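You operate a simulated robot arm through the tools that you are given. There is no shell and no other tool. Be economical: measure what you need, move in short steps, check, and stop when the job is done.

The job below is to be done with a simulated two-armed robot. You get a single attempt, and the scene is never put back.

## Task
Shake the white-capped tube and stand it back in its rack.
Fine: use the shaker: slide the blue block aside, work the lever till no dye lies at the bottom, slide the block back; the other tube stays in the rack, unmixed. Set down upright: what you pick out. Where these are worked on the way, their far stop is far enough and under half their travel is too little: blue block.

Only the result counts: the job must be done as asked and must still hold three seconds after the hand-in. Knocking over, shifting, dropping, spilling or breaking anything else fails it.

## Robot
Two 7-joint arms with fingered hands on one trunk that stands fixed in place. Base frame: the origin is at the foot of the trunk, x ahead of it, y to its left, z up. Readings come in mm, degrees, newtons and seconds.
The left shoulder is at [20, 269, 1172], the right one opposite. Payload 5 kg a hand.
The TCP of each hand is the grasp point between the finger pads, 42 mm short of the fingertips. In the tool frame z runs along the fingers and y along their closing line. Largest opening 208 mm; the body of the gripper starts 119 mm behind the TCP. The gripper is a hand of 4 fingers: y runs from the thumb to the fingers, the wrist lies at [0, 0, -317] in the tool frame.
Orientation is that of the tool frame in the base frame, as a unit quaternion [x, y, z, w]. With the fingers straight down and closing along the base's y, the tool's x points along the base's -x, its y along +y and its z along -z.

## Interface
- The arms move only by the tool step_arm. It takes "left_plan", "right_plan" or both (then of equal length, played together; a hand with none holds still); each is a list of rows, each a list of 2 entries, a list of its own where there are three numbers: the shift along the tool's x, y, z in units of 25 mm (1.0 is 25 mm), then the turn, a rotation vector about the tool's x, y, z in units of 6 degrees (1.0 is 6 degrees). In form: [[[x, y, z], [rx, ry, rz]], ...]. A call has 1 to 20 rows; each row shifts and turns the commanded pose from where the row before left it, along the tool's axes as they then stand. A call with a number of a shift or a turn outside -1 to 1 is refused whole. Rows are played at 5 a second. More than 50 mm and 8.6 degrees between two rows, and nothing of the call is played. Where a pose cannot be reached the arm comes as near as it can. A force on the tool above 90 N (or 10 N above the force at the start of the call, whichever is more), or a blocked arm, ends the call early, and 0.2 s more pass. In this call time passes only in rows, and 0.2 s behind the last. It gives the time, the measured TCP pose, the force on the tool (base axes), the opening and the grip force at its end, in the units of the frame above (readings bear some noise), with the torque about the TCP (base axes, N m) and any sound that the robot's microphone picked up, and new pictures: "views" is both (left out), scene, wrist or none (wrist: the cameras of the hands that moved).
- Cameras (640 x 400 px; columns grow to the right, rows downward): "scene" is now at [157.6, -24.9, 1441.2]; the picture's right is [-0.28, -0.96, 0.00], its down [-0.53, 0.15, -0.84] and it looks along [0.80, -0.24, -0.55] (base axes); focal length 316 px, centre (320, 200). "left" rides on the left gripper at [-94, 1, -146] in its tool frame; the picture's right is [-0.01, -1.00, 0.00], its down [0.84, -0.01, -0.54] and it looks along [0.54, -0.01, 0.84] (tool axes); focal length 280 px, centre (320, 200). "right" rides on the right gripper at [93, 1, -146] in its tool frame; the picture's right is [-0.01, 1.00, 0.00], its down [-0.84, -0.01, -0.54] and it looks along [-0.54, -0.01, 0.84] (tool axes); focal length 280 px, centre (320, 200). There is no depth. A picture from a camera that has moved, and an enlarged one, comes with that camera's place and axes in the base frame and with its lens.
- move_column(by): slides the trunk up (or, below 0, down) by that many mm; the arms and the scene camera ride with it, the base frame stays. It gives what a move gives, with no picture.
- curl_fingers(finger1, finger2, finger3, thumb_bend, hand): sets how far each is bent, from 0 (flat) to 1 (curled in); at 0.3 the hand is open as for a grip, at 0.7 the pads meet at the TCP. One left out holds its place. A second passes; each finger stops where it meets its share of the squeeze, and holds until it gets a number again. It is the only way to open and close the hand. It gives what a move gives, with no picture; readings hold the bend of each and the force on the fingers (four entries, about 0 where the hand has none), thumb and palm.
- turn_head(pan, tilt): turns the head with the scene camera to pan (to the left, within 80 degrees either way) and tilt (down, from -29 to 69), counted from straight ahead of the robot. It gives what a move gives, and a new picture of the scene camera.
- enlarge(camera, box): a new picture of the part [left, top, right, bottom] of that camera's present view, enlarged. The clock stands still meanwhile.
- sign_off(): hands the job in; it is judged then, once.

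Go step by step. Nothing tells you positions but the pictures and the camera data: compare them with the known pose of the tool, close in by small moves and look again before you grip or let go. The budget is 120 turns and 200 pictures, counting those below and the enlarged ones. Unless the task says otherwise, let go and move clear before handing in.

The tools are called after "Call:" by a JSON object that holds its "api" and its "payload". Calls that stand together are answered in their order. step_arm: Moves the arms, as the interface text tells. Its arguments: {"type":"object","properties":{"left_plan":{"type":"array"},"right_plan":{"type":"array"},"views":{"type":"string","enum":["both","scene","wrist","none"]}},"required":[]} The other tools are called the same way: move_column (by) slides the trunk up or down; curl_fingers (finger1, finger2, finger3, thumb_bend, hand) moves the fingers one by one; turn_head (pan, tilt) turns the head that bears the scene camera; enlarge (camera, box) takes an enlarged picture of a part of a camera's view; sign_off () hands the job in.

At the start:

```text
t: 0.0
left_ee_pos: [648.0, 189.8, 1166.4]
left_orientation: [0.105, 0.994, -0.001, 0.0]
left_ft_force: [0.1, 0.4, 0.0]
left_torque: [-0.02, -0.03, 0.0]
left_gripper_width: 207.9
left_grasp_force: 0.0
left_shape: jaw
left_bend: [0.3, 0.3, 0.3, 0.3]
left_finger forces: [0.1, 0.0, 0.0, 0.1, 0.1, 0.0]
right_ee_pos: [399.0, -245.1, 1159.7]
right_orientation: [0.106, 0.994, 0.001, 0.0]
right_ft_force: [0.4, 0.3, -0.4]
right_torque: [0.0, -0.01, -0.02]
right_gripper_width: 207.9
right_grasp_force: 0.1
right_shape: jaw
right_bend: [0.3, 0.3, 0.3, 0.3]
right_finger forces: [0.1, 0.0, 0.0, 0.0, 0.0, 0.1]
trunk travel left (down, up): [-550.0, 71.0]
head pan, tilt: [-16.4, 33.4]
```

scene: 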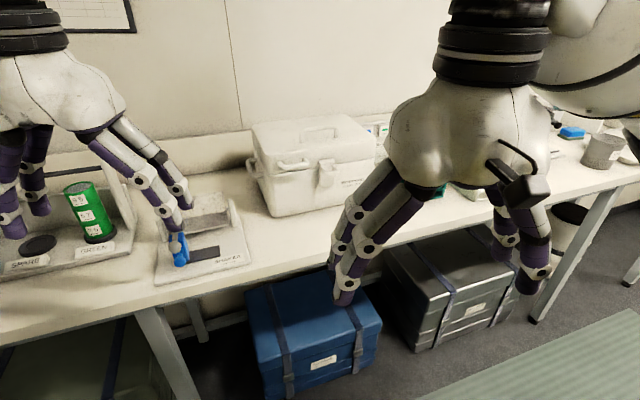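
right: 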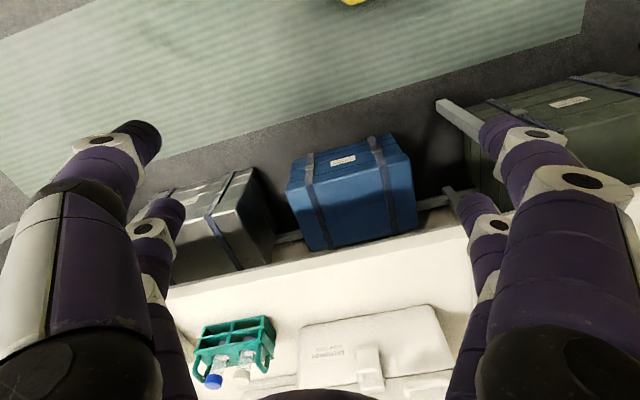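
left: 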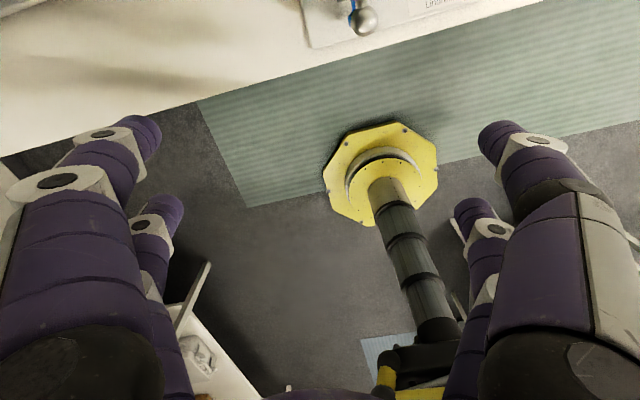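

I see a bench with a green cylinder and a device with a blue piece to the left, and a teal rack to the right with blue- and white-capped tubes. I'll look around with the head first.

Call:
{"api": "turn_head", "payload": {"pan": 15, "tilt": 40}}

Call:
{"api": "turn_head", "payload": {"pan": -45, "tilt": 40}}

```text
t: 1.0
left_ee_pos: [647.5, 189.7, 1165.9]
left_orientation: [0.105, 0.995, 0.0, 0.0]
left_ft_force: [0.4, 0.2, 0.0]
left_torque: [0.01, 0.0, 0.0]
left_gripper_width: 207.7
left_grasp_force: 0.0
left_shape: jaw
left_bend: [0.3, 0.3, 0.3, 0.3]
left_finger forces: [0.0, 0.0, 0.0, 0.1, 0.0, 0.0]
right_ee_pos: [398.4, -244.6, 1160.8]
right_orientation: [0.106, 0.994, 0.001, 0.0]
right_ft_force: [0.3, 0.0, 0.2]
right_torque: [-0.05, -0.01, 0.0]
right_gripper_width: 207.8
right_grasp_force: 0.1
right_shape: jaw
right_bend: [0.3, 0.3, 0.3, 0.3]
right_finger forces: [0.0, 0.1, 0.0, 0.1, 0.0, 0.1]
trunk travel left (down, up): [-550.0, 71.0]
head pan, tilt: [15.0, 40.0]
camera scene: at [154.4, 22.1, 1431.2], right [0.26, -0.97, 0.0], down [-0.62, -0.17, -0.77], along [0.74, 0.2, -0.64], focal length 316 px, centre (320, 200)
```

scene: 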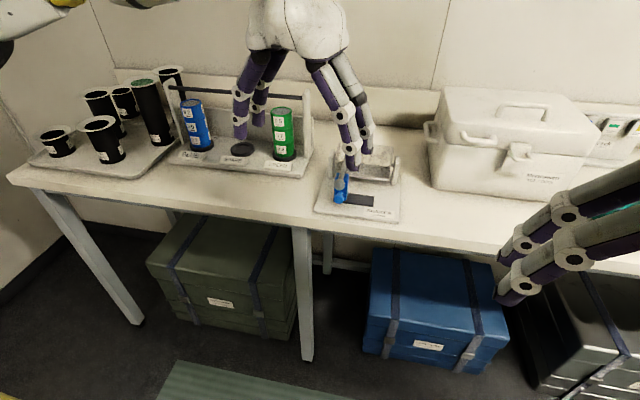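

```text
t: 2.3
left_ee_pos: [647.5, 189.8, 1167.0]
left_orientation: [0.105, 0.994, 0.0, 0.0]
left_ft_force: [-0.6, 0.1, -0.4]
left_torque: [-0.01, -0.02, 0.03]
left_gripper_width: 207.8
left_grasp_force: 0.1
left_shape: jaw
left_bend: [0.3, 0.3, 0.3, 0.3]
left_finger forces: [0.0, 0.0, 0.0, 0.0, 0.0, 0.1]
right_ee_pos: [398.0, -244.4, 1160.0]
right_orientation: [0.107, 0.994, 0.001, 0.0]
right_ft_force: [-0.7, 1.1, -0.6]
right_torque: [-0.03, 0.01, 0.01]
right_gripper_width: 207.8
right_grasp_force: 0.1
right_shape: jaw
right_bend: [0.3, 0.3, 0.3, 0.3]
right_finger forces: [0.0, 0.0, 0.0, 0.1, 0.0, 0.0]
trunk travel left (down, up): [-550.0, 71.0]
head pan, tilt: [-45.0, 40.0]
camera scene: at [132.4, -59.9, 1431.2], right [-0.71, -0.71, 0.0], down [-0.45, 0.45, -0.77], along [0.54, -0.54, -0.64], focal length 316 px, centre (320, 200)
```

scene: 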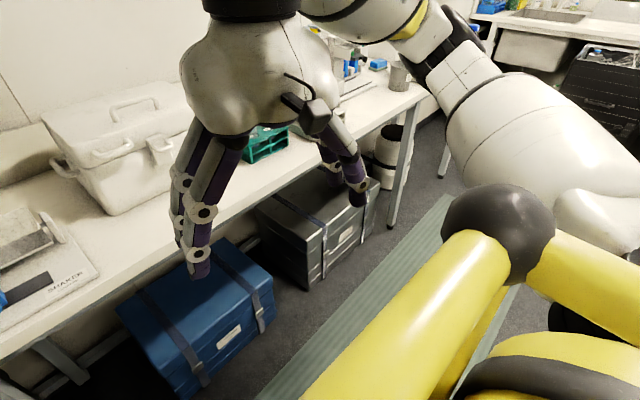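

The shaker is the flat device under the left hand, with a blue block. The teal rack is behind the right hand. I'll look closer at the shaker.

Call:
{"api": "turn_head", "payload": {"pan": 10, "tilt": 40}}

Call:
{"api": "enlarge", "payload": {"camera": "scene", "box": [240, 120, 440, 245]}}

Call:
{"api": "enlarge", "payload": {"camera": "right", "box": [140, 270, 340, 400]}}

Call:
{"api": "enlarge", "payload": {"camera": "left", "box": [280, 0, 480, 125]}}

```text
t: 3.5
left_ee_pos: [646.9, 190.6, 1165.7]
left_orientation: [0.105, 0.994, 0.0, -0.001]
left_ft_force: [0.5, 0.0, 0.6]
left_torque: [0.01, 0.0, 0.04]
left_gripper_width: 207.7
left_grasp_force: 0.0
left_shape: jaw
left_bend: [0.3, 0.3, 0.3, 0.3]
left_finger forces: [0.0, 0.0, 0.1, 0.1, 0.0, 0.0]
right_ee_pos: [398.4, -243.5, 1159.9]
right_orientation: [0.106, 0.994, 0.0, 0.001]
right_ft_force: [-0.1, 0.3, 0.2]
right_torque: [0.04, -0.01, 0.01]
right_gripper_width: 207.7
right_grasp_force: 0.0
right_shape: jaw
right_bend: [0.3, 0.3, 0.3, 0.3]
right_finger forces: [0.0, 0.0, 0.0, 0.0, 0.0, 0.1]
trunk travel left (down, up): [-550.0, 71.0]
head pan, tilt: [10.0, 40.0]
camera scene: at [156.0, 14.9, 1431.2], right [0.17, -0.98, 0.0], down [-0.63, -0.11, -0.77], along [0.75, 0.13, -0.64], focal length 316 px, centre (320, 200)
```

scene: 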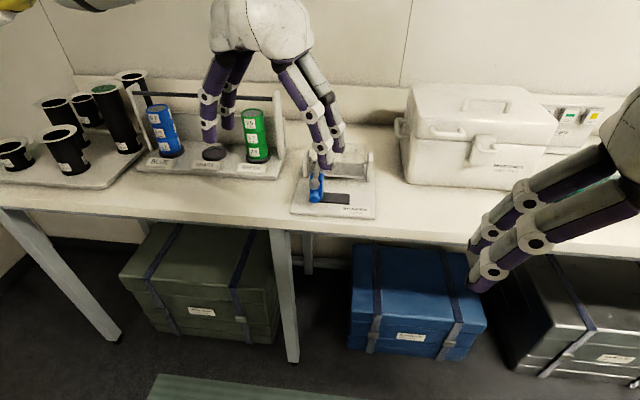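

```text
3.20 times, centred on (340, 182) of scene
camera zoom: at [156.0, 14.9, 1431.2], right [0.17, -0.98, 0.0], down [-0.63, -0.11, -0.77], along [0.75, 0.13, -0.64], focal length 1010 px, centre (256, 256)
```

zoom: 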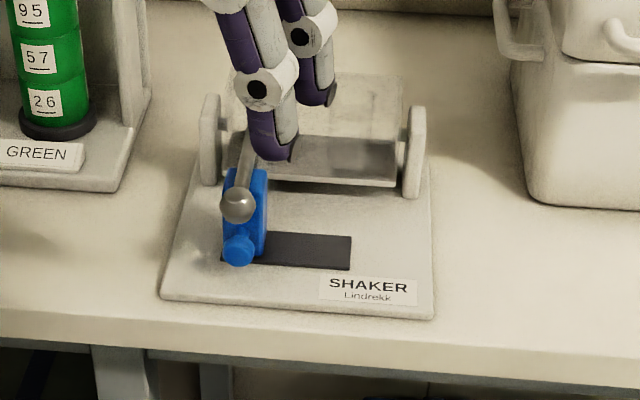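

```text
3.08 times, centred on (240, 335) of right
camera zoom: at [308.1, -224.5, 1307.4], right [0.23, 0.97, 0.0], down [0.82, -0.19, 0.54], along [0.52, -0.12, -0.84], focal length 863 px, centre (566, -215)
```

zoom: 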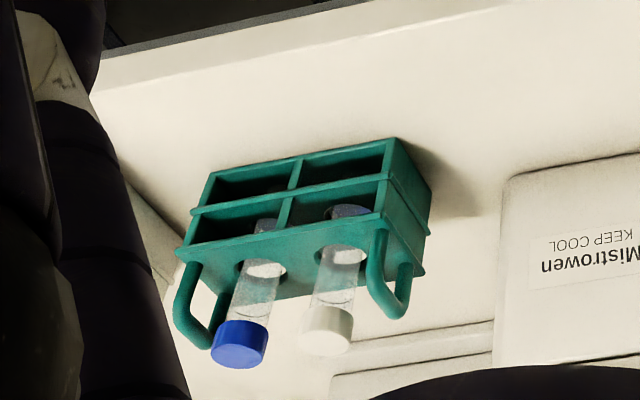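

```text
3.20 times, centred on (380, 62) of left
camera zoom: at [739.0, 171.5, 1312.1], right [-0.2, -0.98, 0.0], down [-0.83, 0.16, 0.54], along [-0.53, 0.1, -0.84], focal length 897 px, centre (128, 640)
```

zoom: 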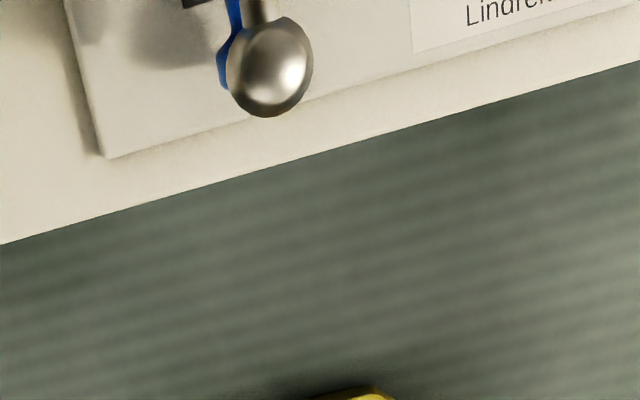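

Ball knob triangulates to about (731, 128, 988). I'll move both hands outward to clear the view.

Call:
{"api": "step_arm", "payload": {"left_plan": [[[0, 1, 0], [0, 0, 0]], [[0, 1, 0], [0, 0, 0]], [[0, 1, 0], [0, 0, 0]], [[0, 1, 0], [0, 0, 0]], [[0, 1, -1], [0, 0, 0]], [[0, 1, -1], [0, 0, 0]]], "right_plan": [[[0, -1, 0], [0, 0, 0]], [[0, -1, 0], [0, 0, 0]], [[0, -1, 0], [0, 0, 0]], [[0, -1, 0], [0, 0, 0]], [[0, -1, -1], [0, 0, 0]], [[0, -1, -1], [0, 0, 0]]], "views": "none"}}

Call:
{"api": "turn_head", "payload": {"pan": -10, "tilt": 40}}

Call:
{"api": "turn_head", "payload": {"pan": -35, "tilt": 40}}

```text
t: 4.9
left_ee_pos: [678.2, 336.1, 1216.7]
left_orientation: [0.106, 0.994, 0.0, 0.0]
left_ft_force: [0.1, -0.1, 0.0]
left_torque: [-0.02, -0.03, 0.01]
left_gripper_width: 208.0
left_grasp_force: 0.0
left_shape: jaw
left_bend: [0.3, 0.3, 0.3, 0.3]
left_finger forces: [0.1, 0.0, 0.0, 0.0, 0.0, 0.0]
right_ee_pos: [347.6, -362.3, 1201.9]
right_orientation: [0.108, 0.994, 0.0, 0.001]
right_ft_force: [0.0, 0.4, -1.2]
right_torque: [0.03, -0.05, 0.02]
right_gripper_width: 207.9
right_grasp_force: 0.1
right_shape: jaw
right_bend: [0.3, 0.3, 0.3, 0.3]
right_finger forces: [0.1, 0.0, 0.1, 0.1, 0.0, 0.0]
right hand out of reach, approached as far as the arm can: row 5, 6
trunk travel left (down, up): [-550.0, 71.0]
head pan, tilt: [10.0, 40.0]
```

```text
t: 5.7
left_ee_pos: [677.2, 335.8, 1216.2]
left_orientation: [0.106, 0.994, 0.001, -0.001]
left_ft_force: [-0.4, -0.1, 0.0]
left_torque: [0.01, 0.03, -0.03]
left_gripper_width: 207.9
left_grasp_force: 0.2
left_shape: jaw
left_bend: [0.3, 0.3, 0.3, 0.3]
left_finger forces: [0.1, 0.0, 0.0, 0.0, 0.0, 0.0]
right_ee_pos: [348.9, -362.8, 1201.4]
right_orientation: [0.107, 0.994, 0.001, 0.0]
right_ft_force: [0.6, -0.5, -0.4]
right_torque: [0.02, -0.02, 0.03]
right_gripper_width: 207.8
right_grasp_force: 0.0
right_shape: jaw
right_bend: [0.3, 0.3, 0.3, 0.3]
right_finger forces: [0.0, 0.0, 0.1, 0.0, 0.1, 0.0]
trunk travel left (down, up): [-550.0, 71.0]
head pan, tilt: [-10.0, 40.0]
camera scene: at [156.1, -14.5, 1431.1], right [-0.17, -0.98, 0.0], down [-0.63, 0.11, -0.77], along [0.75, -0.13, -0.64], focal length 316 px, centre (320, 200)
```

scene: 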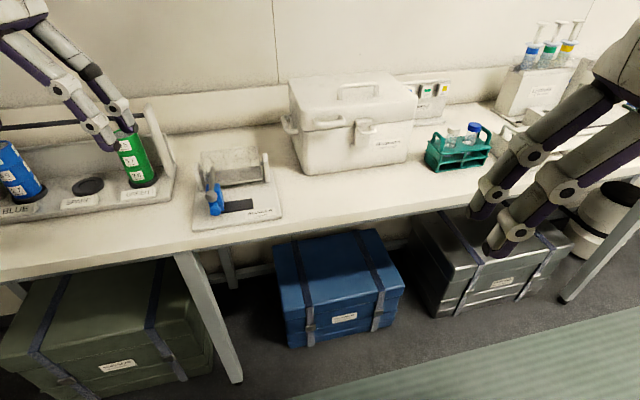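

```text
t: 6.6
left_ee_pos: [677.5, 336.9, 1216.5]
left_orientation: [0.105, 0.994, 0.0, 0.0]
left_ft_force: [0.9, -0.3, 0.7]
left_torque: [-0.01, -0.01, -0.01]
left_gripper_width: 207.7
left_grasp_force: 0.1
left_shape: jaw
left_bend: [0.3, 0.3, 0.3, 0.3]
left_finger forces: [0.0, 0.1, 0.0, 0.0, 0.0, 0.0]
right_ee_pos: [349.3, -361.9, 1201.5]
right_orientation: [0.109, 0.994, 0.002, 0.0]
right_ft_force: [0.5, -0.2, -0.1]
right_torque: [-0.03, 0.02, 0.0]
right_gripper_width: 207.5
right_grasp_force: 0.1
right_shape: jaw
right_bend: [0.3, 0.3, 0.3, 0.3]
right_finger forces: [0.0, 0.0, 0.1, 0.0, 0.1, 0.1]
trunk travel left (down, up): [-550.0, 71.0]
head pan, tilt: [-35.0, 40.0]
camera scene: at [142.0, -48.5, 1431.1], right [-0.57, -0.82, 0.0], down [-0.53, 0.37, -0.77], along [0.63, -0.44, -0.64], focal length 316 px, centre (320, 200)
```

scene: 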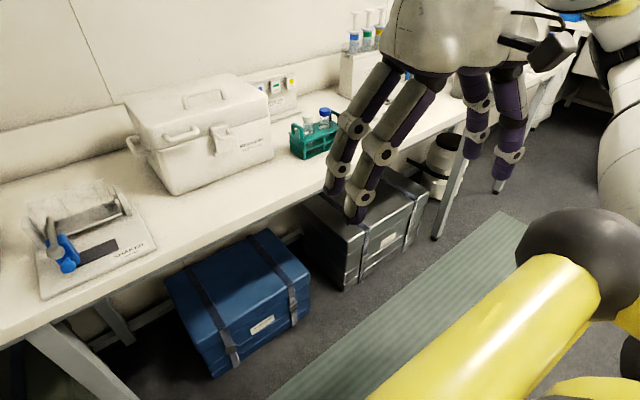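

Both are clear now. I'll zoom on rack and shaker.

Call:
{"api": "turn_head", "payload": {"pan": -10, "tilt": 40}}

Call:
{"api": "enlarge", "payload": {"camera": "scene", "box": [410, 100, 510, 180]}}

Call:
{"api": "enlarge", "payload": {"camera": "scene", "box": [180, 135, 300, 240]}}

Call:
{"api": "enlarge", "payload": {"camera": "left", "box": [0, 0, 640, 400]}}

Call:
{"api": "enlarge", "payload": {"camera": "right", "box": [0, 0, 640, 400]}}

```text
t: 7.5
left_ee_pos: [677.6, 336.1, 1215.7]
left_orientation: [0.105, 0.994, 0.001, 0.0]
left_ft_force: [0.1, 0.1, 0.1]
left_torque: [-0.01, 0.01, 0.02]
left_gripper_width: 207.8
left_grasp_force: 0.0
left_shape: jaw
left_bend: [0.3, 0.3, 0.3, 0.3]
left_finger forces: [0.0, 0.1, 0.0, 0.1, 0.0, 0.0]
right_ee_pos: [348.3, -361.9, 1201.3]
right_orientation: [0.108, 0.994, 0.001, 0.0]
right_ft_force: [-0.5, -0.7, -0.1]
right_torque: [-0.04, 0.0, -0.02]
right_gripper_width: 207.7
right_grasp_force: 0.0
right_shape: jaw
right_bend: [0.3, 0.3, 0.3, 0.3]
right_finger forces: [0.0, 0.0, 0.0, 0.0, 0.0, 0.0]
trunk travel left (down, up): [-550.0, 71.0]
head pan, tilt: [-10.0, 40.0]
camera scene: at [155.9, -14.6, 1431.2], right [-0.17, -0.98, 0.0], down [-0.63, 0.11, -0.77], along [0.75, -0.13, -0.64], focal length 316 px, centre (320, 200)
```

scene: 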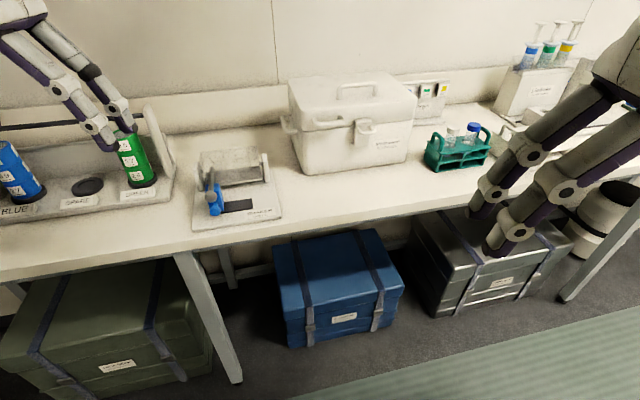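

```text
5.00 times, centred on (460, 140) of scene
camera zoom: at [155.9, -14.6, 1431.2], right [-0.17, -0.98, 0.0], down [-0.63, 0.11, -0.77], along [0.75, -0.13, -0.64], focal length 1578 px, centre (-380, 500)
```

zoom: 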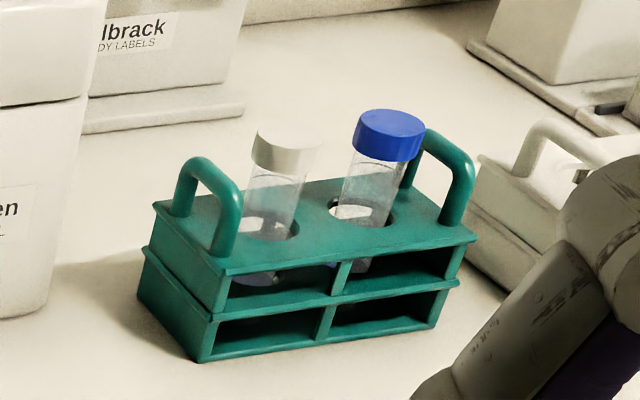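

```text
3.81 times, centred on (240, 188) of scene
camera zoom: at [155.9, -14.6, 1431.2], right [-0.17, -0.98, 0.0], down [-0.63, 0.11, -0.77], along [0.75, -0.13, -0.64], focal length 1203 px, centre (625, 248)
```

zoom: 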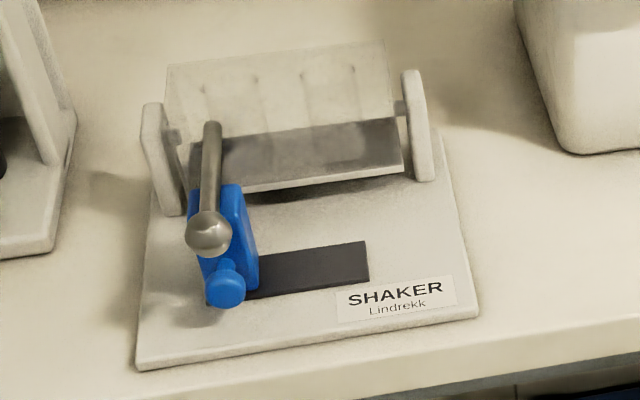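

```text
1.00 times, centred on (320, 200) of left (not enlarged: the box is as wide or as high as the picture)
camera zoom: at [769.5, 317.5, 1362.0], right [-0.2, -0.98, 0.0], down [-0.83, 0.16, 0.54], along [-0.53, 0.1, -0.84], focal length 280 px, centre (320, 200)
```

zoom: 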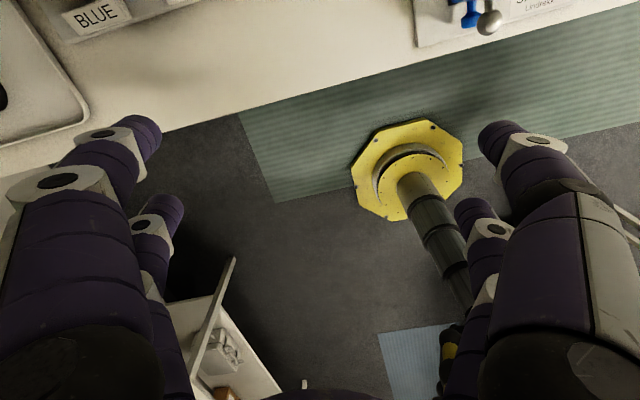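

```text
1.00 times, centred on (320, 200) of right (not enlarged: the box is as wide or as high as the picture)
camera zoom: at [258.1, -342.5, 1348.9], right [0.23, 0.97, 0.0], down [0.82, -0.19, 0.54], along [0.52, -0.12, -0.84], focal length 280 px, centre (320, 200)
```

zoom: 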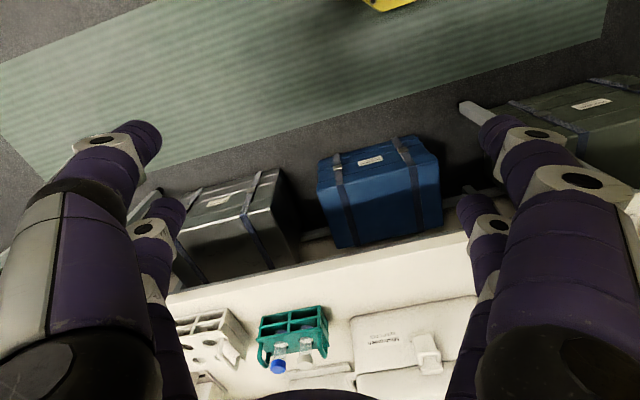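

Bench is about z 898; rack spans roughly x 850–920, y −477…−637 with the white-capped tube near (885, −525) and cap top about z 1017. I'll bring the right wrist camera over the shaker for a close look and test closing the left hand to learn its finger layout.

Call:
{"api": "step_arm", "payload": {"right_plan": [[[-0.32, 1, 0.1], [0, 0, 0]], [[-0.32, 1, 0.1], [0, 0, 0]], [[-0.32, 1, 0.1], [0, 0, 0]], [[-0.32, 1, 0.1], [0, 0, 0]], [[-0.32, 1, 0.1], [0, 0, 0]], [[-0.32, 1, 0.1], [0, 0, 0]], [[-0.32, 1, 0.1], [0, 0, 0]], [[-0.32, 1, 0.1], [0, 0, 0]], [[-0.32, 1, 0.1], [0, 0, 0]], [[-0.32, 1, 0.1], [0, 0, 0]], [[-0.32, 1, 0.1], [0, 0, 0]], [[-0.32, 1, 0.1], [0, 0, 0]], [[-0.32, 1, 0.1], [0, 0, 0]], [[-0.32, 1, 0.1], [0, 0, 0]], [[-0.32, 1, 0.1], [0, 0, 0]], [[-0.32, 1, 0.1], [0, 0, 0]], [[-0.32, 1, 0.1], [0, 0, 0]], [[-0.32, 1, 0.1], [0, 0, 0]], [[-0.32, 1, 0.1], [0, 0, 0]]], "views": "wrist"}}

Call:
{"api": "curl_fingers", "payload": {"hand": "left", "finger1": 0.6, "finger2": 0.6, "finger3": 0.6, "thumb_bend": 0.6}}

Call:
{"api": "enlarge", "payload": {"camera": "left", "box": [0, 0, 640, 400]}}

```text
t: 11.5
left_ee_pos: [679.0, 337.3, 1215.6]
left_orientation: [0.104, 0.995, 0.0, 0.0]
left_ft_force: [0.4, 1.4, 0.6]
left_torque: [-0.12, 0.07, 0.01]
left_gripper_width: 207.9
left_grasp_force: 0.0
left_shape: jaw
left_bend: [0.3, 0.3, 0.3, 0.3]
left_finger forces: [0.1, 0.0, 0.0, 0.0, 0.0, 0.0]
right_ee_pos: [595.4, 70.8, 1153.6]
right_orientation: [0.108, 0.994, 0.001, 0.0]
right_ft_force: [0.3, 0.8, -0.2]
right_torque: [-0.06, 0.03, -0.02]
right_gripper_width: 207.8
right_grasp_force: 0.0
right_shape: jaw
right_bend: [0.3, 0.3, 0.3, 0.3]
right_finger forces: [0.0, 0.0, 0.0, 0.0, 0.0, 0.0]
trunk travel left (down, up): [-550.0, 71.0]
head pan, tilt: [-10.0, 40.0]
camera right: at [505.8, 91.2, 1301.9], right [0.23, 0.97, 0.0], down [0.82, -0.2, 0.54], along [0.53, -0.12, -0.84], focal length 280 px, centre (320, 200)
```

right: 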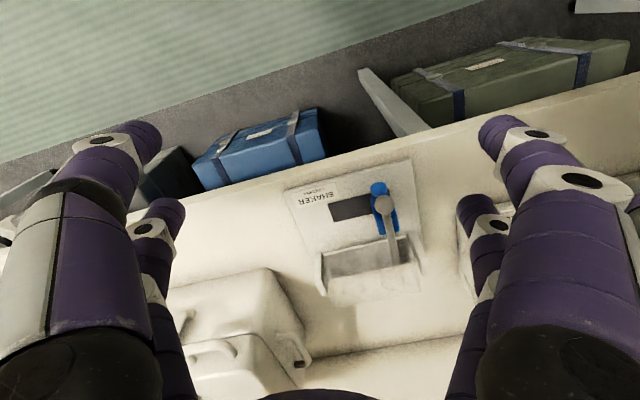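

```text
t: 12.5
left_ee_pos: [677.7, 336.5, 1215.5]
left_orientation: [0.105, 0.994, 0.0, 0.0]
left_ft_force: [-0.2, -0.2, -0.1]
left_torque: [-0.01, 0.01, 0.0]
left_gripper_width: 60.9
left_grasp_force: 0.0
left_shape: fingers
left_bend: [0.6, 0.6, 0.6, 0.6]
left_finger forces: [0.0, 0.0, 0.0, 0.1, 0.0, 0.0]
right_ee_pos: [596.4, 69.8, 1154.4]
right_orientation: [0.109, 0.994, 0.002, 0.0]
right_ft_force: [-0.1, -0.3, 0.2]
right_torque: [0.02, -0.01, -0.03]
right_gripper_width: 207.7
right_grasp_force: 0.1
right_shape: jaw
right_bend: [0.3, 0.3, 0.3, 0.3]
right_finger forces: [0.0, 0.1, 0.0, 0.0, 0.1, 0.1]
trunk travel left (down, up): [-550.0, 71.0]
head pan, tilt: [-10.0, 40.0]
```

```text
1.00 times, centred on (320, 200) of left (not enlarged: the box is as wide or as high as the picture)
camera zoom: at [769.5, 317.5, 1362.2], right [-0.2, -0.98, 0.0], down [-0.83, 0.16, 0.54], along [-0.53, 0.1, -0.84], focal length 280 px, centre (320, 200)
```

zoom: 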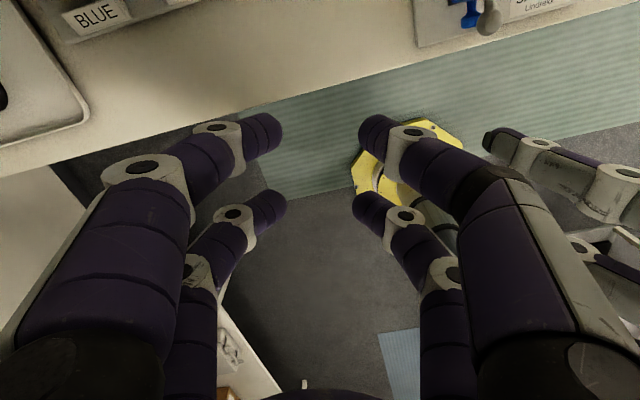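

Fingers sit as two opposing pairs at tool x ≈ ±29. Now zoom in on the shaker and identify fingers individually.

Call:
{"api": "enlarge", "payload": {"camera": "right", "box": [270, 145, 450, 310]}}

Call:
{"api": "curl_fingers", "payload": {"hand": "left", "finger1": 0.3, "finger2": 0.5}}

Call:
{"api": "enlarge", "payload": {"camera": "left", "box": [0, 0, 640, 400]}}

Call:
{"api": "curl_fingers", "payload": {"hand": "right", "finger1": 0.4, "finger2": 0.6, "finger3": 0.5, "thumb_bend": 0.6}}

Call:
{"api": "enlarge", "payload": {"camera": "right", "box": [0, 0, 640, 400]}}

```text
2.42 times, centred on (360, 228) of right
camera zoom: at [505.3, 90.1, 1302.3], right [0.23, 0.97, 0.0], down [0.82, -0.2, 0.54], along [0.53, -0.12, -0.84], focal length 680 px, centre (223, 133)
```

zoom: 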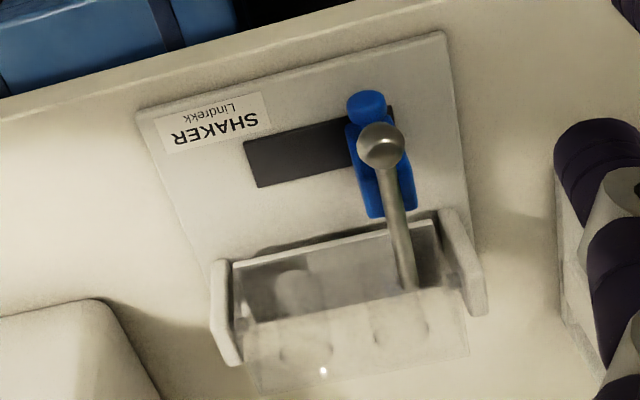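

```text
t: 13.5
left_ee_pos: [678.0, 336.2, 1215.2]
left_orientation: [0.105, 0.994, 0.0, 0.0]
left_ft_force: [0.8, -0.8, 0.7]
left_torque: [0.0, -0.01, 0.02]
left_gripper_width: 139.1
left_grasp_force: 0.1
left_shape: fingers
left_bend: [0.3, 0.5, 0.6, 0.6]
left_finger forces: [0.0, 0.0, 0.1, 0.0, 0.0, 0.0]
right_ee_pos: [594.8, 69.3, 1155.9]
right_orientation: [0.109, 0.994, 0.002, 0.001]
right_ft_force: [-0.4, 0.8, 0.1]
right_torque: [0.03, -0.05, -0.05]
right_gripper_width: 208.1
right_grasp_force: 0.1
right_shape: jaw
right_bend: [0.3, 0.3, 0.3, 0.3]
right_finger forces: [0.0, 0.0, 0.1, 0.1, 0.0, 0.1]
trunk travel left (down, up): [-550.0, 71.0]
head pan, tilt: [-10.0, 40.0]
```

```text
1.00 times, centred on (320, 200) of left (not enlarged: the box is as wide or as high as the picture)
camera zoom: at [769.6, 317.7, 1362.1], right [-0.2, -0.98, 0.0], down [-0.83, 0.16, 0.54], along [-0.53, 0.1, -0.84], focal length 280 px, centre (320, 200)
```

zoom: 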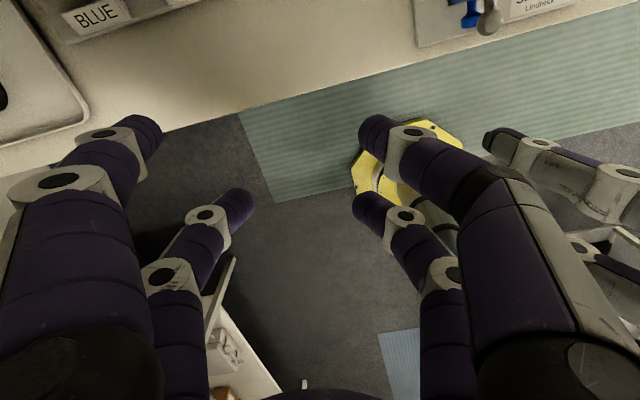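

```text
t: 14.5
left_ee_pos: [678.1, 336.5, 1216.4]
left_orientation: [0.105, 0.994, 0.0, 0.0]
left_ft_force: [-0.2, 0.0, 0.5]
left_torque: [0.03, 0.04, 0.02]
left_gripper_width: 139.1
left_grasp_force: 0.1
left_shape: fingers
left_bend: [0.3, 0.5, 0.6, 0.6]
left_finger forces: [0.1, 0.0, 0.1, 0.0, 0.0, 0.1]
right_ee_pos: [597.4, 70.9, 1156.2]
right_orientation: [0.109, 0.994, 0.001, 0.001]
right_ft_force: [-0.5, 0.8, 0.9]
right_torque: [0.0, 0.02, -0.02]
right_gripper_width: 113.8
right_grasp_force: 0.0
right_shape: fingers
right_bend: [0.4, 0.6, 0.5, 0.6]
right_finger forces: [0.1, 0.1, 0.0, 0.0, 0.0, 0.0]
trunk travel left (down, up): [-550.0, 71.0]
head pan, tilt: [-10.0, 40.0]
```

```text
1.00 times, centred on (320, 200) of right (not enlarged: the box is as wide or as high as the picture)
camera zoom: at [505.3, 90.2, 1302.2], right [0.23, 0.97, 0.0], down [0.82, -0.2, 0.54], along [0.53, -0.12, -0.84], focal length 280 px, centre (320, 200)
```

zoom: 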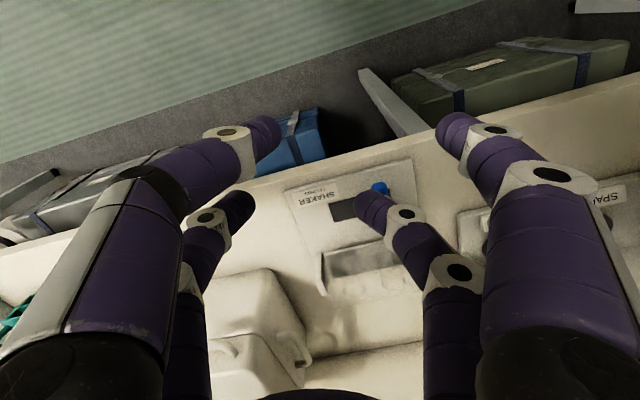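

Now I'll open the right hand, pitch it about 45° so that its camera looks nearly horizontally at the shaker, and lower a little.

Call:
{"api": "curl_fingers", "payload": {"hand": "right", "finger1": 0.25, "finger2": 0.25, "finger3": 0.25, "thumb_bend": 0.25}}

Call:
{"api": "step_arm", "payload": {"right_plan": [[[0.6, 0, 0.5], [0, -0.94, 0]], [[0.6, 0, 0.5], [0, -0.94, 0]], [[0.5, 0, 0.5], [0, -0.94, 0]], [[0.5, 0, 0.5], [0, -0.94, 0]], [[0.2, 0, 0], [0, -0.94, 0]], [[0.2, 0, 0], [0, -0.94, 0]], [[0.2, 0, 0], [0, -0.94, 0]], [[0.2, 0, 0], [0, -0.94, 0]]], "views": "wrist"}}

Call:
{"api": "enlarge", "payload": {"camera": "right", "box": [240, 100, 440, 225]}}

```text
t: 15.5
left_ee_pos: [678.5, 335.9, 1216.2]
left_orientation: [0.105, 0.994, 0.0, 0.0]
left_ft_force: [-1.0, 0.6, 0.5]
left_torque: [-0.04, 0.01, 0.01]
left_gripper_width: 139.5
left_grasp_force: 0.1
left_shape: fingers
left_bend: [0.3, 0.5, 0.6, 0.6]
left_finger forces: [0.1, 0.1, 0.0, 0.1, 0.0, 0.0]
right_ee_pos: [595.2, 70.9, 1155.6]
right_orientation: [0.108, 0.994, 0.002, 0.0]
right_ft_force: [0.4, 0.4, 0.1]
right_torque: [0.0, 0.0, -0.03]
right_gripper_width: 234.8
right_grasp_force: 0.0
right_shape: fingers
right_bend: [0.25, 0.25, 0.25, 0.25]
right_finger forces: [0.0, 0.1, 0.0, 0.1, 0.1, 0.0]
trunk travel left (down, up): [-550.0, 71.0]
head pan, tilt: [-10.0, 40.0]
```

```text
t: 17.3
left_ee_pos: [678.1, 336.9, 1216.7]
left_orientation: [0.106, 0.994, 0.0, 0.001]
left_ft_force: [0.1, 0.5, 0.3]
left_torque: [-0.04, -0.03, 0.0]
left_gripper_width: 139.3
left_grasp_force: 0.0
left_shape: fingers
left_bend: [0.3, 0.5, 0.6, 0.6]
left_finger forces: [0.0, 0.1, 0.0, 0.0, 0.1, 0.1]
right_ee_pos: [535.6, 83.8, 1088.7]
right_orientation: [0.099, 0.918, -0.039, 0.382]
right_ft_force: [0.5, 0.0, -0.3]
right_torque: [0.01, -0.05, -0.01]
right_gripper_width: 235.0
right_grasp_force: 0.1
right_shape: fingers
right_bend: [0.25, 0.25, 0.25, 0.25]
right_finger forces: [0.0, 0.1, 0.0, 0.0, 0.1, 0.0]
trunk travel left (down, up): [-550.0, 71.0]
head pan, tilt: [-10.0, 40.0]
camera right: at [369.8, 120.1, 1126.8], right [0.22, 0.98, 0.01], down [0.2, -0.06, 0.98], along [0.95, -0.21, -0.21], focal length 280 px, centre (320, 200)
```

right: 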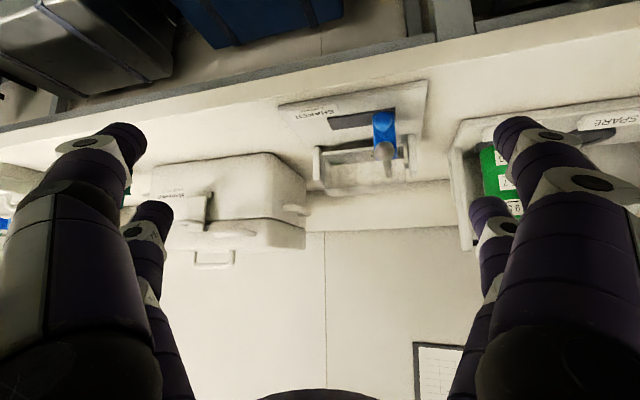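

```text
3.20 times, centred on (340, 162) of right
camera zoom: at [369.8, 120.1, 1126.8], right [0.22, 0.98, 0.01], down [0.2, -0.06, 0.98], along [0.95, -0.21, -0.21], focal length 897 px, centre (256, 320)
```

zoom: 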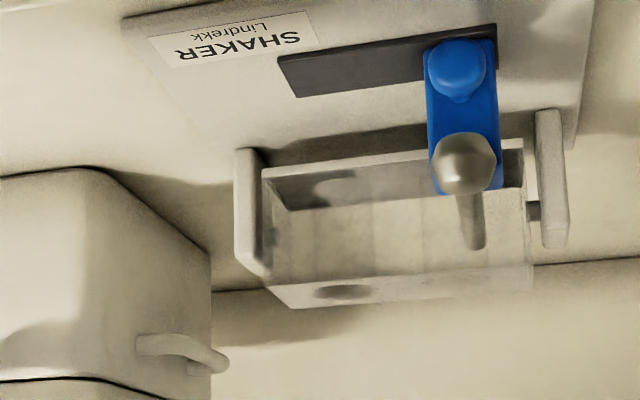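

The cradle is a clear box with holes in its top, so tubes stand upright in it. I'll zoom in on the holes.

Call:
{"api": "enlarge", "payload": {"camera": "scene", "box": [190, 140, 280, 200]}}

Call:
{"api": "enlarge", "payload": {"camera": "right", "box": [300, 140, 430, 210]}}

```text
6.67 times, centred on (235, 170) of scene
camera zoom: at [155.7, -14.2, 1431.2], right [-0.17, -0.98, 0.0], down [-0.63, 0.11, -0.77], along [0.75, -0.13, -0.64], focal length 2105 px, centre (887, 400)
```

zoom: 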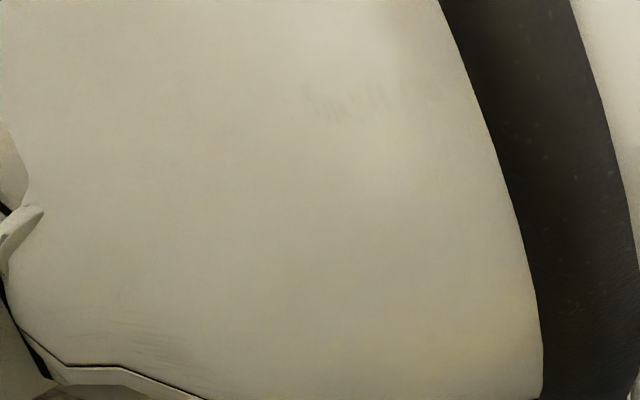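

```text
4.92 times, centred on (365, 175) of right
camera zoom: at [369.8, 120.1, 1126.8], right [0.22, 0.98, 0.01], down [0.2, -0.06, 0.98], along [0.95, -0.21, -0.21], focal length 1380 px, centre (98, 323)
```

zoom: 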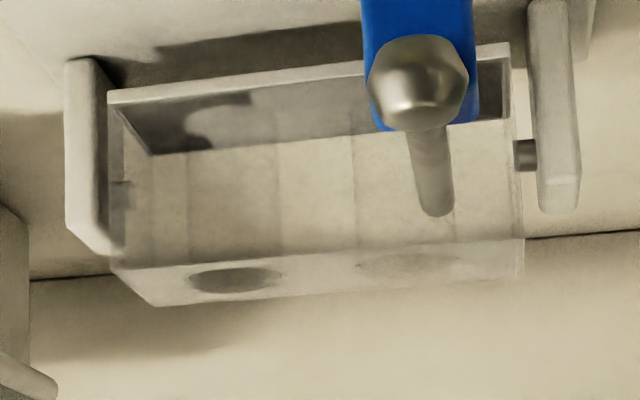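

Shaker understood: box top z≈1000, two holes at about (880, 58) and (877, 120), lever on the left, block below the lever. Now move the right hand away toward the rack and yaw it so I can grip the tube diagonally with one finger pair.

Call:
{"api": "step_arm", "payload": {"right_plan": [[[-0.503, -0.957, -0.061], [0, 0, 0]], [[-0.503, -0.957, -0.061], [0, 0, 0]], [[-0.503, -0.957, -0.061], [0, 0, 0]], [[-0.503, -0.957, -0.061], [0, 0, 0]], [[-0.503, -0.957, -0.061], [0, 0, 0]], [[-0.503, -0.957, -0.061], [0, 0, 0]], [[-0.503, -0.957, -0.061], [0, 0, 0]], [[-0.503, -0.957, -0.061], [0, 0, 0]], [[-0.503, -0.957, -0.061], [0, 0, 0]], [[-0.503, -0.957, -0.061], [0, 0, 0]], [[-0.503, -0.957, -0.061], [0, 0, 0]], [[-0.503, -0.957, -0.061], [0, 0, 0]], [[0, 0, 0], [0.78, 0, 0.78]], [[0, 0, 0], [0.78, 0, 0.78]], [[0, 0, 0], [0.78, 0, 0.78]], [[0, 0, 0], [0.78, 0, 0.78]], [[0, 0, 0], [0.78, 0, 0.78]], [[0, 0, 0], [0.78, 0, 0.78]], [[0, 0, 0], [0.78, 0, 0.78]], [[0, 0, 0], [0.78, 0, 0.78]]], "views": "wrist"}}

Call:
{"api": "turn_head", "payload": {"pan": -25, "tilt": 35}}

```text
t: 21.5
left_ee_pos: [677.2, 337.2, 1215.2]
left_orientation: [0.104, 0.995, 0.0, -0.001]
left_ft_force: [-1.0, 0.3, -0.7]
left_torque: [-0.03, 0.0, 0.01]
left_gripper_width: 139.1
left_grasp_force: 0.1
left_shape: fingers
left_bend: [0.3, 0.5, 0.6, 0.6]
left_finger forces: [0.0, 0.0, 0.1, 0.0, 0.1, 0.1]
right_ee_pos: [566.2, -215.5, 1206.1]
right_orientation: [0.498, 0.778, -0.205, 0.324]
right_ft_force: [-0.5, 0.5, 0.0]
right_torque: [-0.06, -0.02, 0.01]
right_gripper_width: 234.8
right_grasp_force: 0.0
right_shape: fingers
right_bend: [0.25, 0.25, 0.25, 0.25]
right_finger forces: [0.1, 0.1, 0.0, 0.1, 0.0, 0.0]
trunk travel left (down, up): [-550.0, 71.0]
head pan, tilt: [-10.0, 40.0]
camera right: at [496.8, -62.4, 1245.5], right [0.91, 0.41, 0.01], down [0.08, -0.2, 0.98], along [0.4, -0.89, -0.22], focal length 280 px, centre (320, 200)
```

right: 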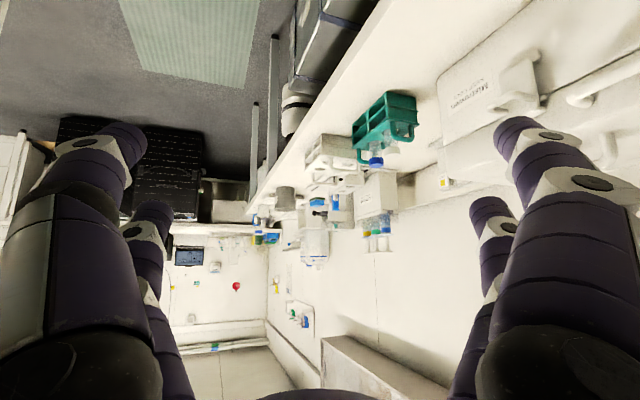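

```text
t: 22.3
left_ee_pos: [678.5, 337.2, 1216.1]
left_orientation: [0.105, 0.994, 0.0, 0.001]
left_ft_force: [0.4, 1.0, 0.1]
left_torque: [-0.01, 0.03, -0.02]
left_gripper_width: 139.6
left_grasp_force: 0.1
left_shape: fingers
left_bend: [0.3, 0.5, 0.6, 0.6]
left_finger forces: [0.1, 0.1, 0.0, 0.0, 0.0, 0.0]
right_ee_pos: [566.4, -216.1, 1207.0]
right_orientation: [0.497, 0.779, -0.205, 0.323]
right_ft_force: [-0.2, -0.1, 0.4]
right_torque: [-0.03, 0.02, 0.01]
right_gripper_width: 234.6
right_grasp_force: 0.0
right_shape: fingers
right_bend: [0.25, 0.25, 0.25, 0.25]
right_finger forces: [0.1, 0.0, 0.1, 0.0, 0.0, 0.0]
trunk travel left (down, up): [-550.0, 71.0]
head pan, tilt: [-25.0, 35.0]
camera scene: at [152.1, -36.8, 1438.7], right [-0.42, -0.91, 0.0], down [-0.52, 0.24, -0.82], along [0.74, -0.35, -0.57], focal length 316 px, centre (320, 200)
```

scene: 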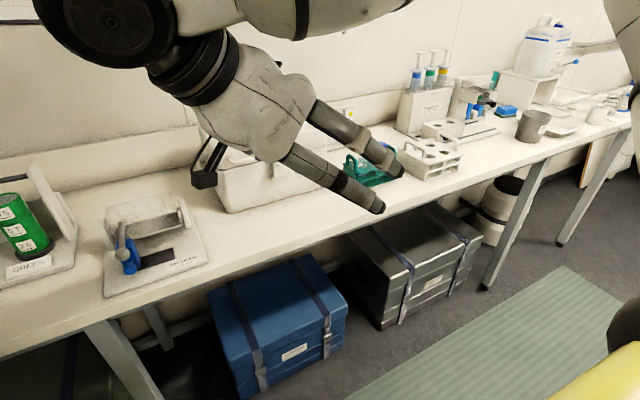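

The wrist view gives a good second angle of the rack; zoom for triangulation.

Call:
{"api": "enlarge", "payload": {"camera": "right", "box": [330, 80, 450, 180]}}

```text
4.00 times, centred on (390, 130) of right
camera zoom: at [496.6, -62.8, 1245.6], right [0.91, 0.41, 0.01], down [0.08, -0.2, 0.98], along [0.4, -0.89, -0.22], focal length 1122 px, centre (40, 480)
```

zoom: 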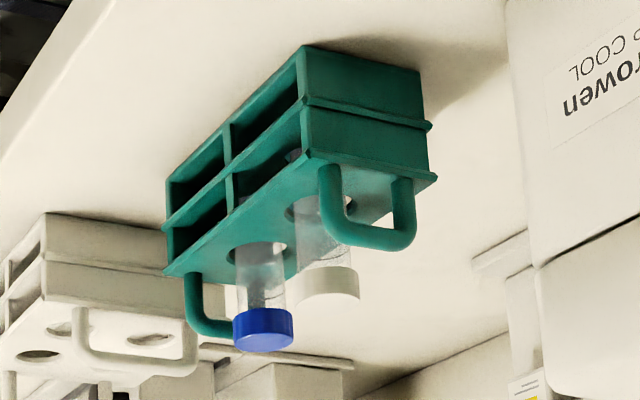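

White cap top is at about (876, −518, 1020), blue at (874, −575). Re-orient (tilt 18°, azimuth −70°) and move to above the rack.

Call:
{"api": "step_arm", "payload": {"right_plan": [[[0, 0, 0], [0.6, 0.9, 0.6]], [[0, 0, 0], [0, 0.9, 0]], [[0, 0, 0], [0, 0.9, 0]], [[0, 0, 0], [0, 0.9, 0]], [[0, 0, 0], [0, 0.9, 0]], [[-0.939, 0.501, 0.325], [0, 0, 0]], [[-0.939, 0.501, 0.325], [0, 0, 0]], [[-0.939, 0.501, 0.325], [0, 0, 0]], [[-0.939, 0.501, 0.325], [0, 0, 0]], [[-0.939, 0.501, 0.325], [0, 0, 0]], [[-0.939, 0.501, 0.325], [0, 0, 0]], [[-0.939, 0.501, 0.325], [0, 0, 0]], [[-0.939, 0.501, 0.325], [0, 0, 0]], [[-0.939, 0.501, 0.325], [0, 0, 0]], [[-0.939, 0.501, 0.325], [0, 0, 0]], [[-0.939, 0.501, 0.325], [0, 0, 0]], [[-0.939, 0.501, 0.325], [0, 0, 0]], [[-0.939, 0.501, 0.325], [0, 0, 0]], [[-0.939, 0.501, 0.325], [0, 0, 0]], [[-0.939, 0.501, 0.325], [0, 0, 0]]], "views": "both"}}

Call:
{"api": "curl_fingers", "payload": {"hand": "right", "finger1": 0.52, "thumb_bend": 0.52, "finger2": 0.3, "finger3": 0.3}}

Call:
{"api": "enlarge", "payload": {"camera": "right", "box": [160, 60, 480, 260]}}

```text
t: 26.5
left_ee_pos: [678.9, 338.0, 1216.3]
left_orientation: [0.106, 0.994, 0.0, 0.0]
left_ft_force: [0.5, -0.6, 0.4]
left_torque: [0.01, -0.01, -0.01]
left_gripper_width: 139.3
left_grasp_force: 0.0
left_shape: fingers
left_bend: [0.3, 0.5, 0.6, 0.6]
left_finger forces: [0.0, 0.0, 0.0, 0.0, 0.1, 0.0]
right_ee_pos: [849.1, -485.0, 1201.0]
right_orientation: [0.568, 0.808, -0.089, 0.127]
right_ft_force: [0.7, 0.3, -0.3]
right_torque: [0.01, 0.01, -0.02]
right_gripper_width: 235.1
right_grasp_force: 0.1
right_shape: fingers
right_bend: [0.25, 0.25, 0.25, 0.25]
right_finger forces: [0.0, 0.0, 0.0, 0.0, 0.0, 0.0]
right hand out of reach, approached as far as the arm can: row 20
trunk travel left (down, up): [-550.0, 71.0]
head pan, tilt: [-25.0, 35.0]
camera scene: at [152.1, -37.0, 1438.7], right [-0.42, -0.91, 0.0], down [-0.52, 0.24, -0.82], along [0.74, -0.35, -0.57], focal length 316 px, centre (320, 200)
camera right: at [805.8, -359.2, 1311.7], right [0.95, 0.33, 0.0], down [0.21, -0.6, 0.77], along [0.25, -0.73, -0.64], focal length 280 px, centre (320, 200)
```

scene: 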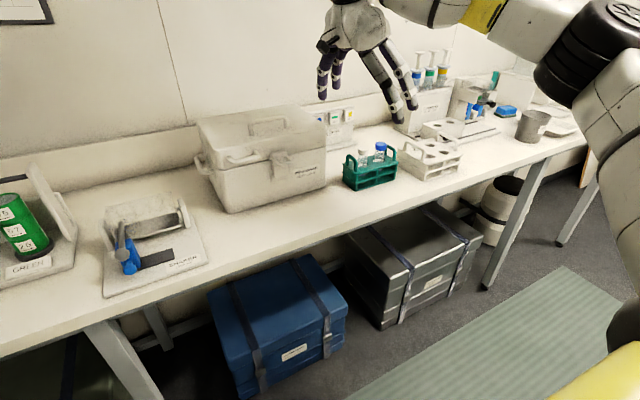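
right: 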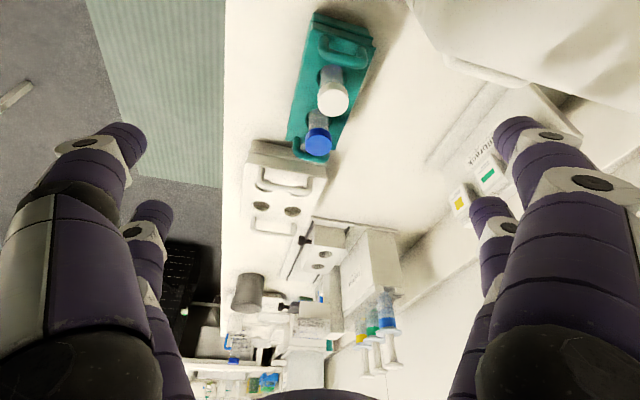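

```text
t: 27.5
left_ee_pos: [676.9, 336.7, 1216.3]
left_orientation: [0.105, 0.994, 0.0, 0.0]
left_ft_force: [-0.7, 0.0, -0.1]
left_torque: [0.01, -0.02, 0.02]
left_gripper_width: 139.1
left_grasp_force: 0.0
left_shape: fingers
left_bend: [0.3, 0.5, 0.6, 0.6]
left_finger forces: [0.0, 0.0, 0.0, 0.1, 0.0, 0.0]
right_ee_pos: [849.6, -484.2, 1200.5]
right_orientation: [0.568, 0.808, -0.09, 0.127]
right_ft_force: [0.4, 1.1, -0.3]
right_torque: [0.01, 0.03, -0.02]
right_gripper_width: 102.6
right_grasp_force: 0.2
right_shape: fingers
right_bend: [0.52, 0.3, 0.3, 0.52]
right_finger forces: [0.0, 0.0, 0.1, 0.0, 0.0, 0.0]
trunk travel left (down, up): [-550.0, 71.0]
head pan, tilt: [-25.0, 35.0]
```

```text
2.00 times, centred on (320, 160) of right
camera zoom: at [805.6, -359.3, 1311.6], right [0.95, 0.33, 0.0], down [0.2, -0.6, 0.77], along [0.25, -0.73, -0.64], focal length 561 px, centre (320, 280)
```

zoom: 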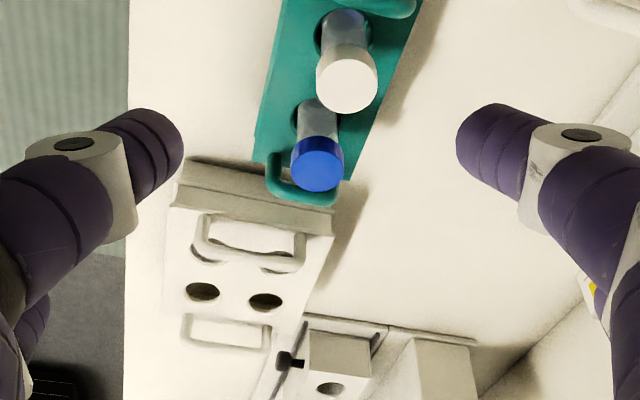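

Refined cap: about (878, −523). Lower toward a pre-grasp point above it and check.

Call:
{"api": "step_arm", "payload": {"right_plan": [[[-0.08, 0.092, 0.712], [0, 0, 0]], [[-0.08, 0.092, 0.712], [0, 0, 0]], [[-0.08, 0.092, 0.712], [0, 0, 0]], [[-0.08, 0.092, 0.712], [0, 0, 0]], [[-0.08, 0.092, 0.712], [0, 0, 0]], [[-0.08, 0.092, 0.712], [0, 0, 0]]], "views": "both"}}

```text
t: 28.9
left_ee_pos: [677.2, 337.1, 1215.1]
left_orientation: [0.106, 0.994, 0.0, 0.0]
left_ft_force: [-0.4, 0.6, -0.1]
left_torque: [-0.02, -0.04, 0.01]
left_gripper_width: 139.3
left_grasp_force: 0.1
left_shape: fingers
left_bend: [0.3, 0.5, 0.6, 0.6]
left_finger forces: [0.1, 0.0, 0.1, 0.1, 0.0, 0.0]
right_ee_pos: [869.3, -510.7, 1127.4]
right_orientation: [0.568, 0.808, -0.09, 0.127]
right_ft_force: [0.5, 1.4, 0.3]
right_torque: [-0.04, -0.04, -0.03]
right_gripper_width: 103.1
right_grasp_force: 0.0
right_shape: fingers
right_bend: [0.52, 0.3, 0.3, 0.52]
right_finger forces: [0.0, 0.0, 0.0, 0.0, 0.0, 0.0]
right hand out of reach, approached as far as the arm can: row 4, 6
trunk travel left (down, up): [-550.0, 71.0]
head pan, tilt: [-25.0, 35.0]
camera scene: at [151.6, -36.7, 1438.8], right [-0.42, -0.91, 0.0], down [-0.52, 0.24, -0.82], along [0.74, -0.35, -0.57], focal length 316 px, centre (320, 200)
camera right: at [825.3, -386.0, 1237.9], right [0.95, 0.32, 0.0], down [0.2, -0.6, 0.77], along [0.25, -0.73, -0.64], focal length 280 px, centre (320, 200)
```

scene: 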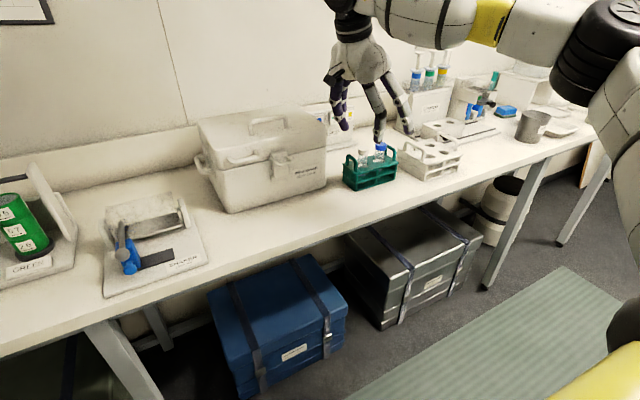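
right: 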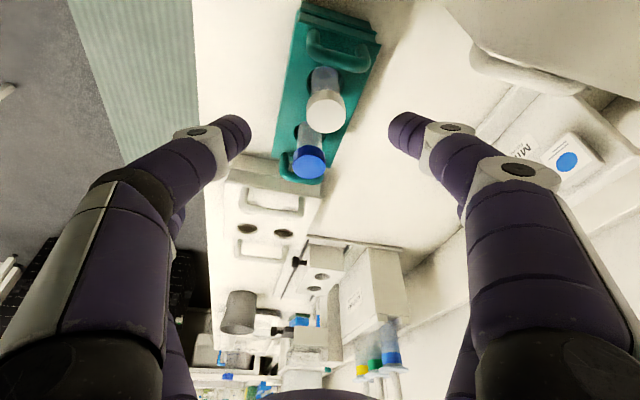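

The arm is near its reach limit; raising the trunk to bring the shoulder nearer wrist height.

Call:
{"api": "move_column", "payload": {"by": 70}}

Call:
{"api": "step_arm", "payload": {"right_plan": [[[0, 0, 0.7], [0, 0, 0]], [[0, 0, 0.7], [0, 0, 0]], [[0, 0, 0.7], [0, 0, 0]], [[0, 0, 0.7], [0, 0, 0]]], "views": "none"}}

```text
t: 30.0
left_ee_pos: [679.6, 337.6, 1284.9]
left_orientation: [0.105, 0.994, 0.001, -0.001]
left_ft_force: [1.2, -0.2, -0.9]
left_torque: [0.01, 0.08, 0.0]
left_gripper_width: 139.2
left_grasp_force: 0.1
left_shape: fingers
left_bend: [0.3, 0.5, 0.6, 0.6]
left_finger forces: [0.1, 0.0, 0.0, 0.1, 0.0, 0.1]
right_ee_pos: [869.3, -512.7, 1196.8]
right_orientation: [0.569, 0.807, -0.091, 0.128]
right_ft_force: [0.8, -0.7, -0.8]
right_torque: [-0.06, 0.05, 0.0]
right_gripper_width: 102.8
right_grasp_force: 0.1
right_shape: fingers
right_bend: [0.52, 0.3, 0.3, 0.52]
right_finger forces: [0.0, 0.0, 0.1, 0.0, 0.1, 0.1]
trunk travel left (down, up): [-620.0, 1.0]
head pan, tilt: [-25.0, 35.0]
```

```text
t: 31.0
left_ee_pos: [679.7, 336.2, 1286.7]
left_orientation: [0.106, 0.994, 0.0, 0.0]
left_ft_force: [0.0, -0.2, -0.5]
left_torque: [0.06, 0.06, 0.01]
left_gripper_width: 139.4
left_grasp_force: 0.0
left_shape: fingers
left_bend: [0.3, 0.5, 0.6, 0.6]
left_finger forces: [0.0, 0.1, 0.1, 0.0, 0.0, 0.0]
right_ee_pos: [876.6, -533.8, 1132.0]
right_orientation: [0.571, 0.806, -0.09, 0.129]
right_ft_force: [0.6, 0.1, 0.9]
right_torque: [0.05, 0.05, 0.03]
right_gripper_width: 102.6
right_grasp_force: 0.0
right_shape: fingers
right_bend: [0.52, 0.3, 0.3, 0.52]
right_finger forces: [0.1, 0.0, 0.0, 0.0, 0.1, 0.0]
trunk travel left (down, up): [-620.0, 1.0]
head pan, tilt: [-25.0, 35.0]
```

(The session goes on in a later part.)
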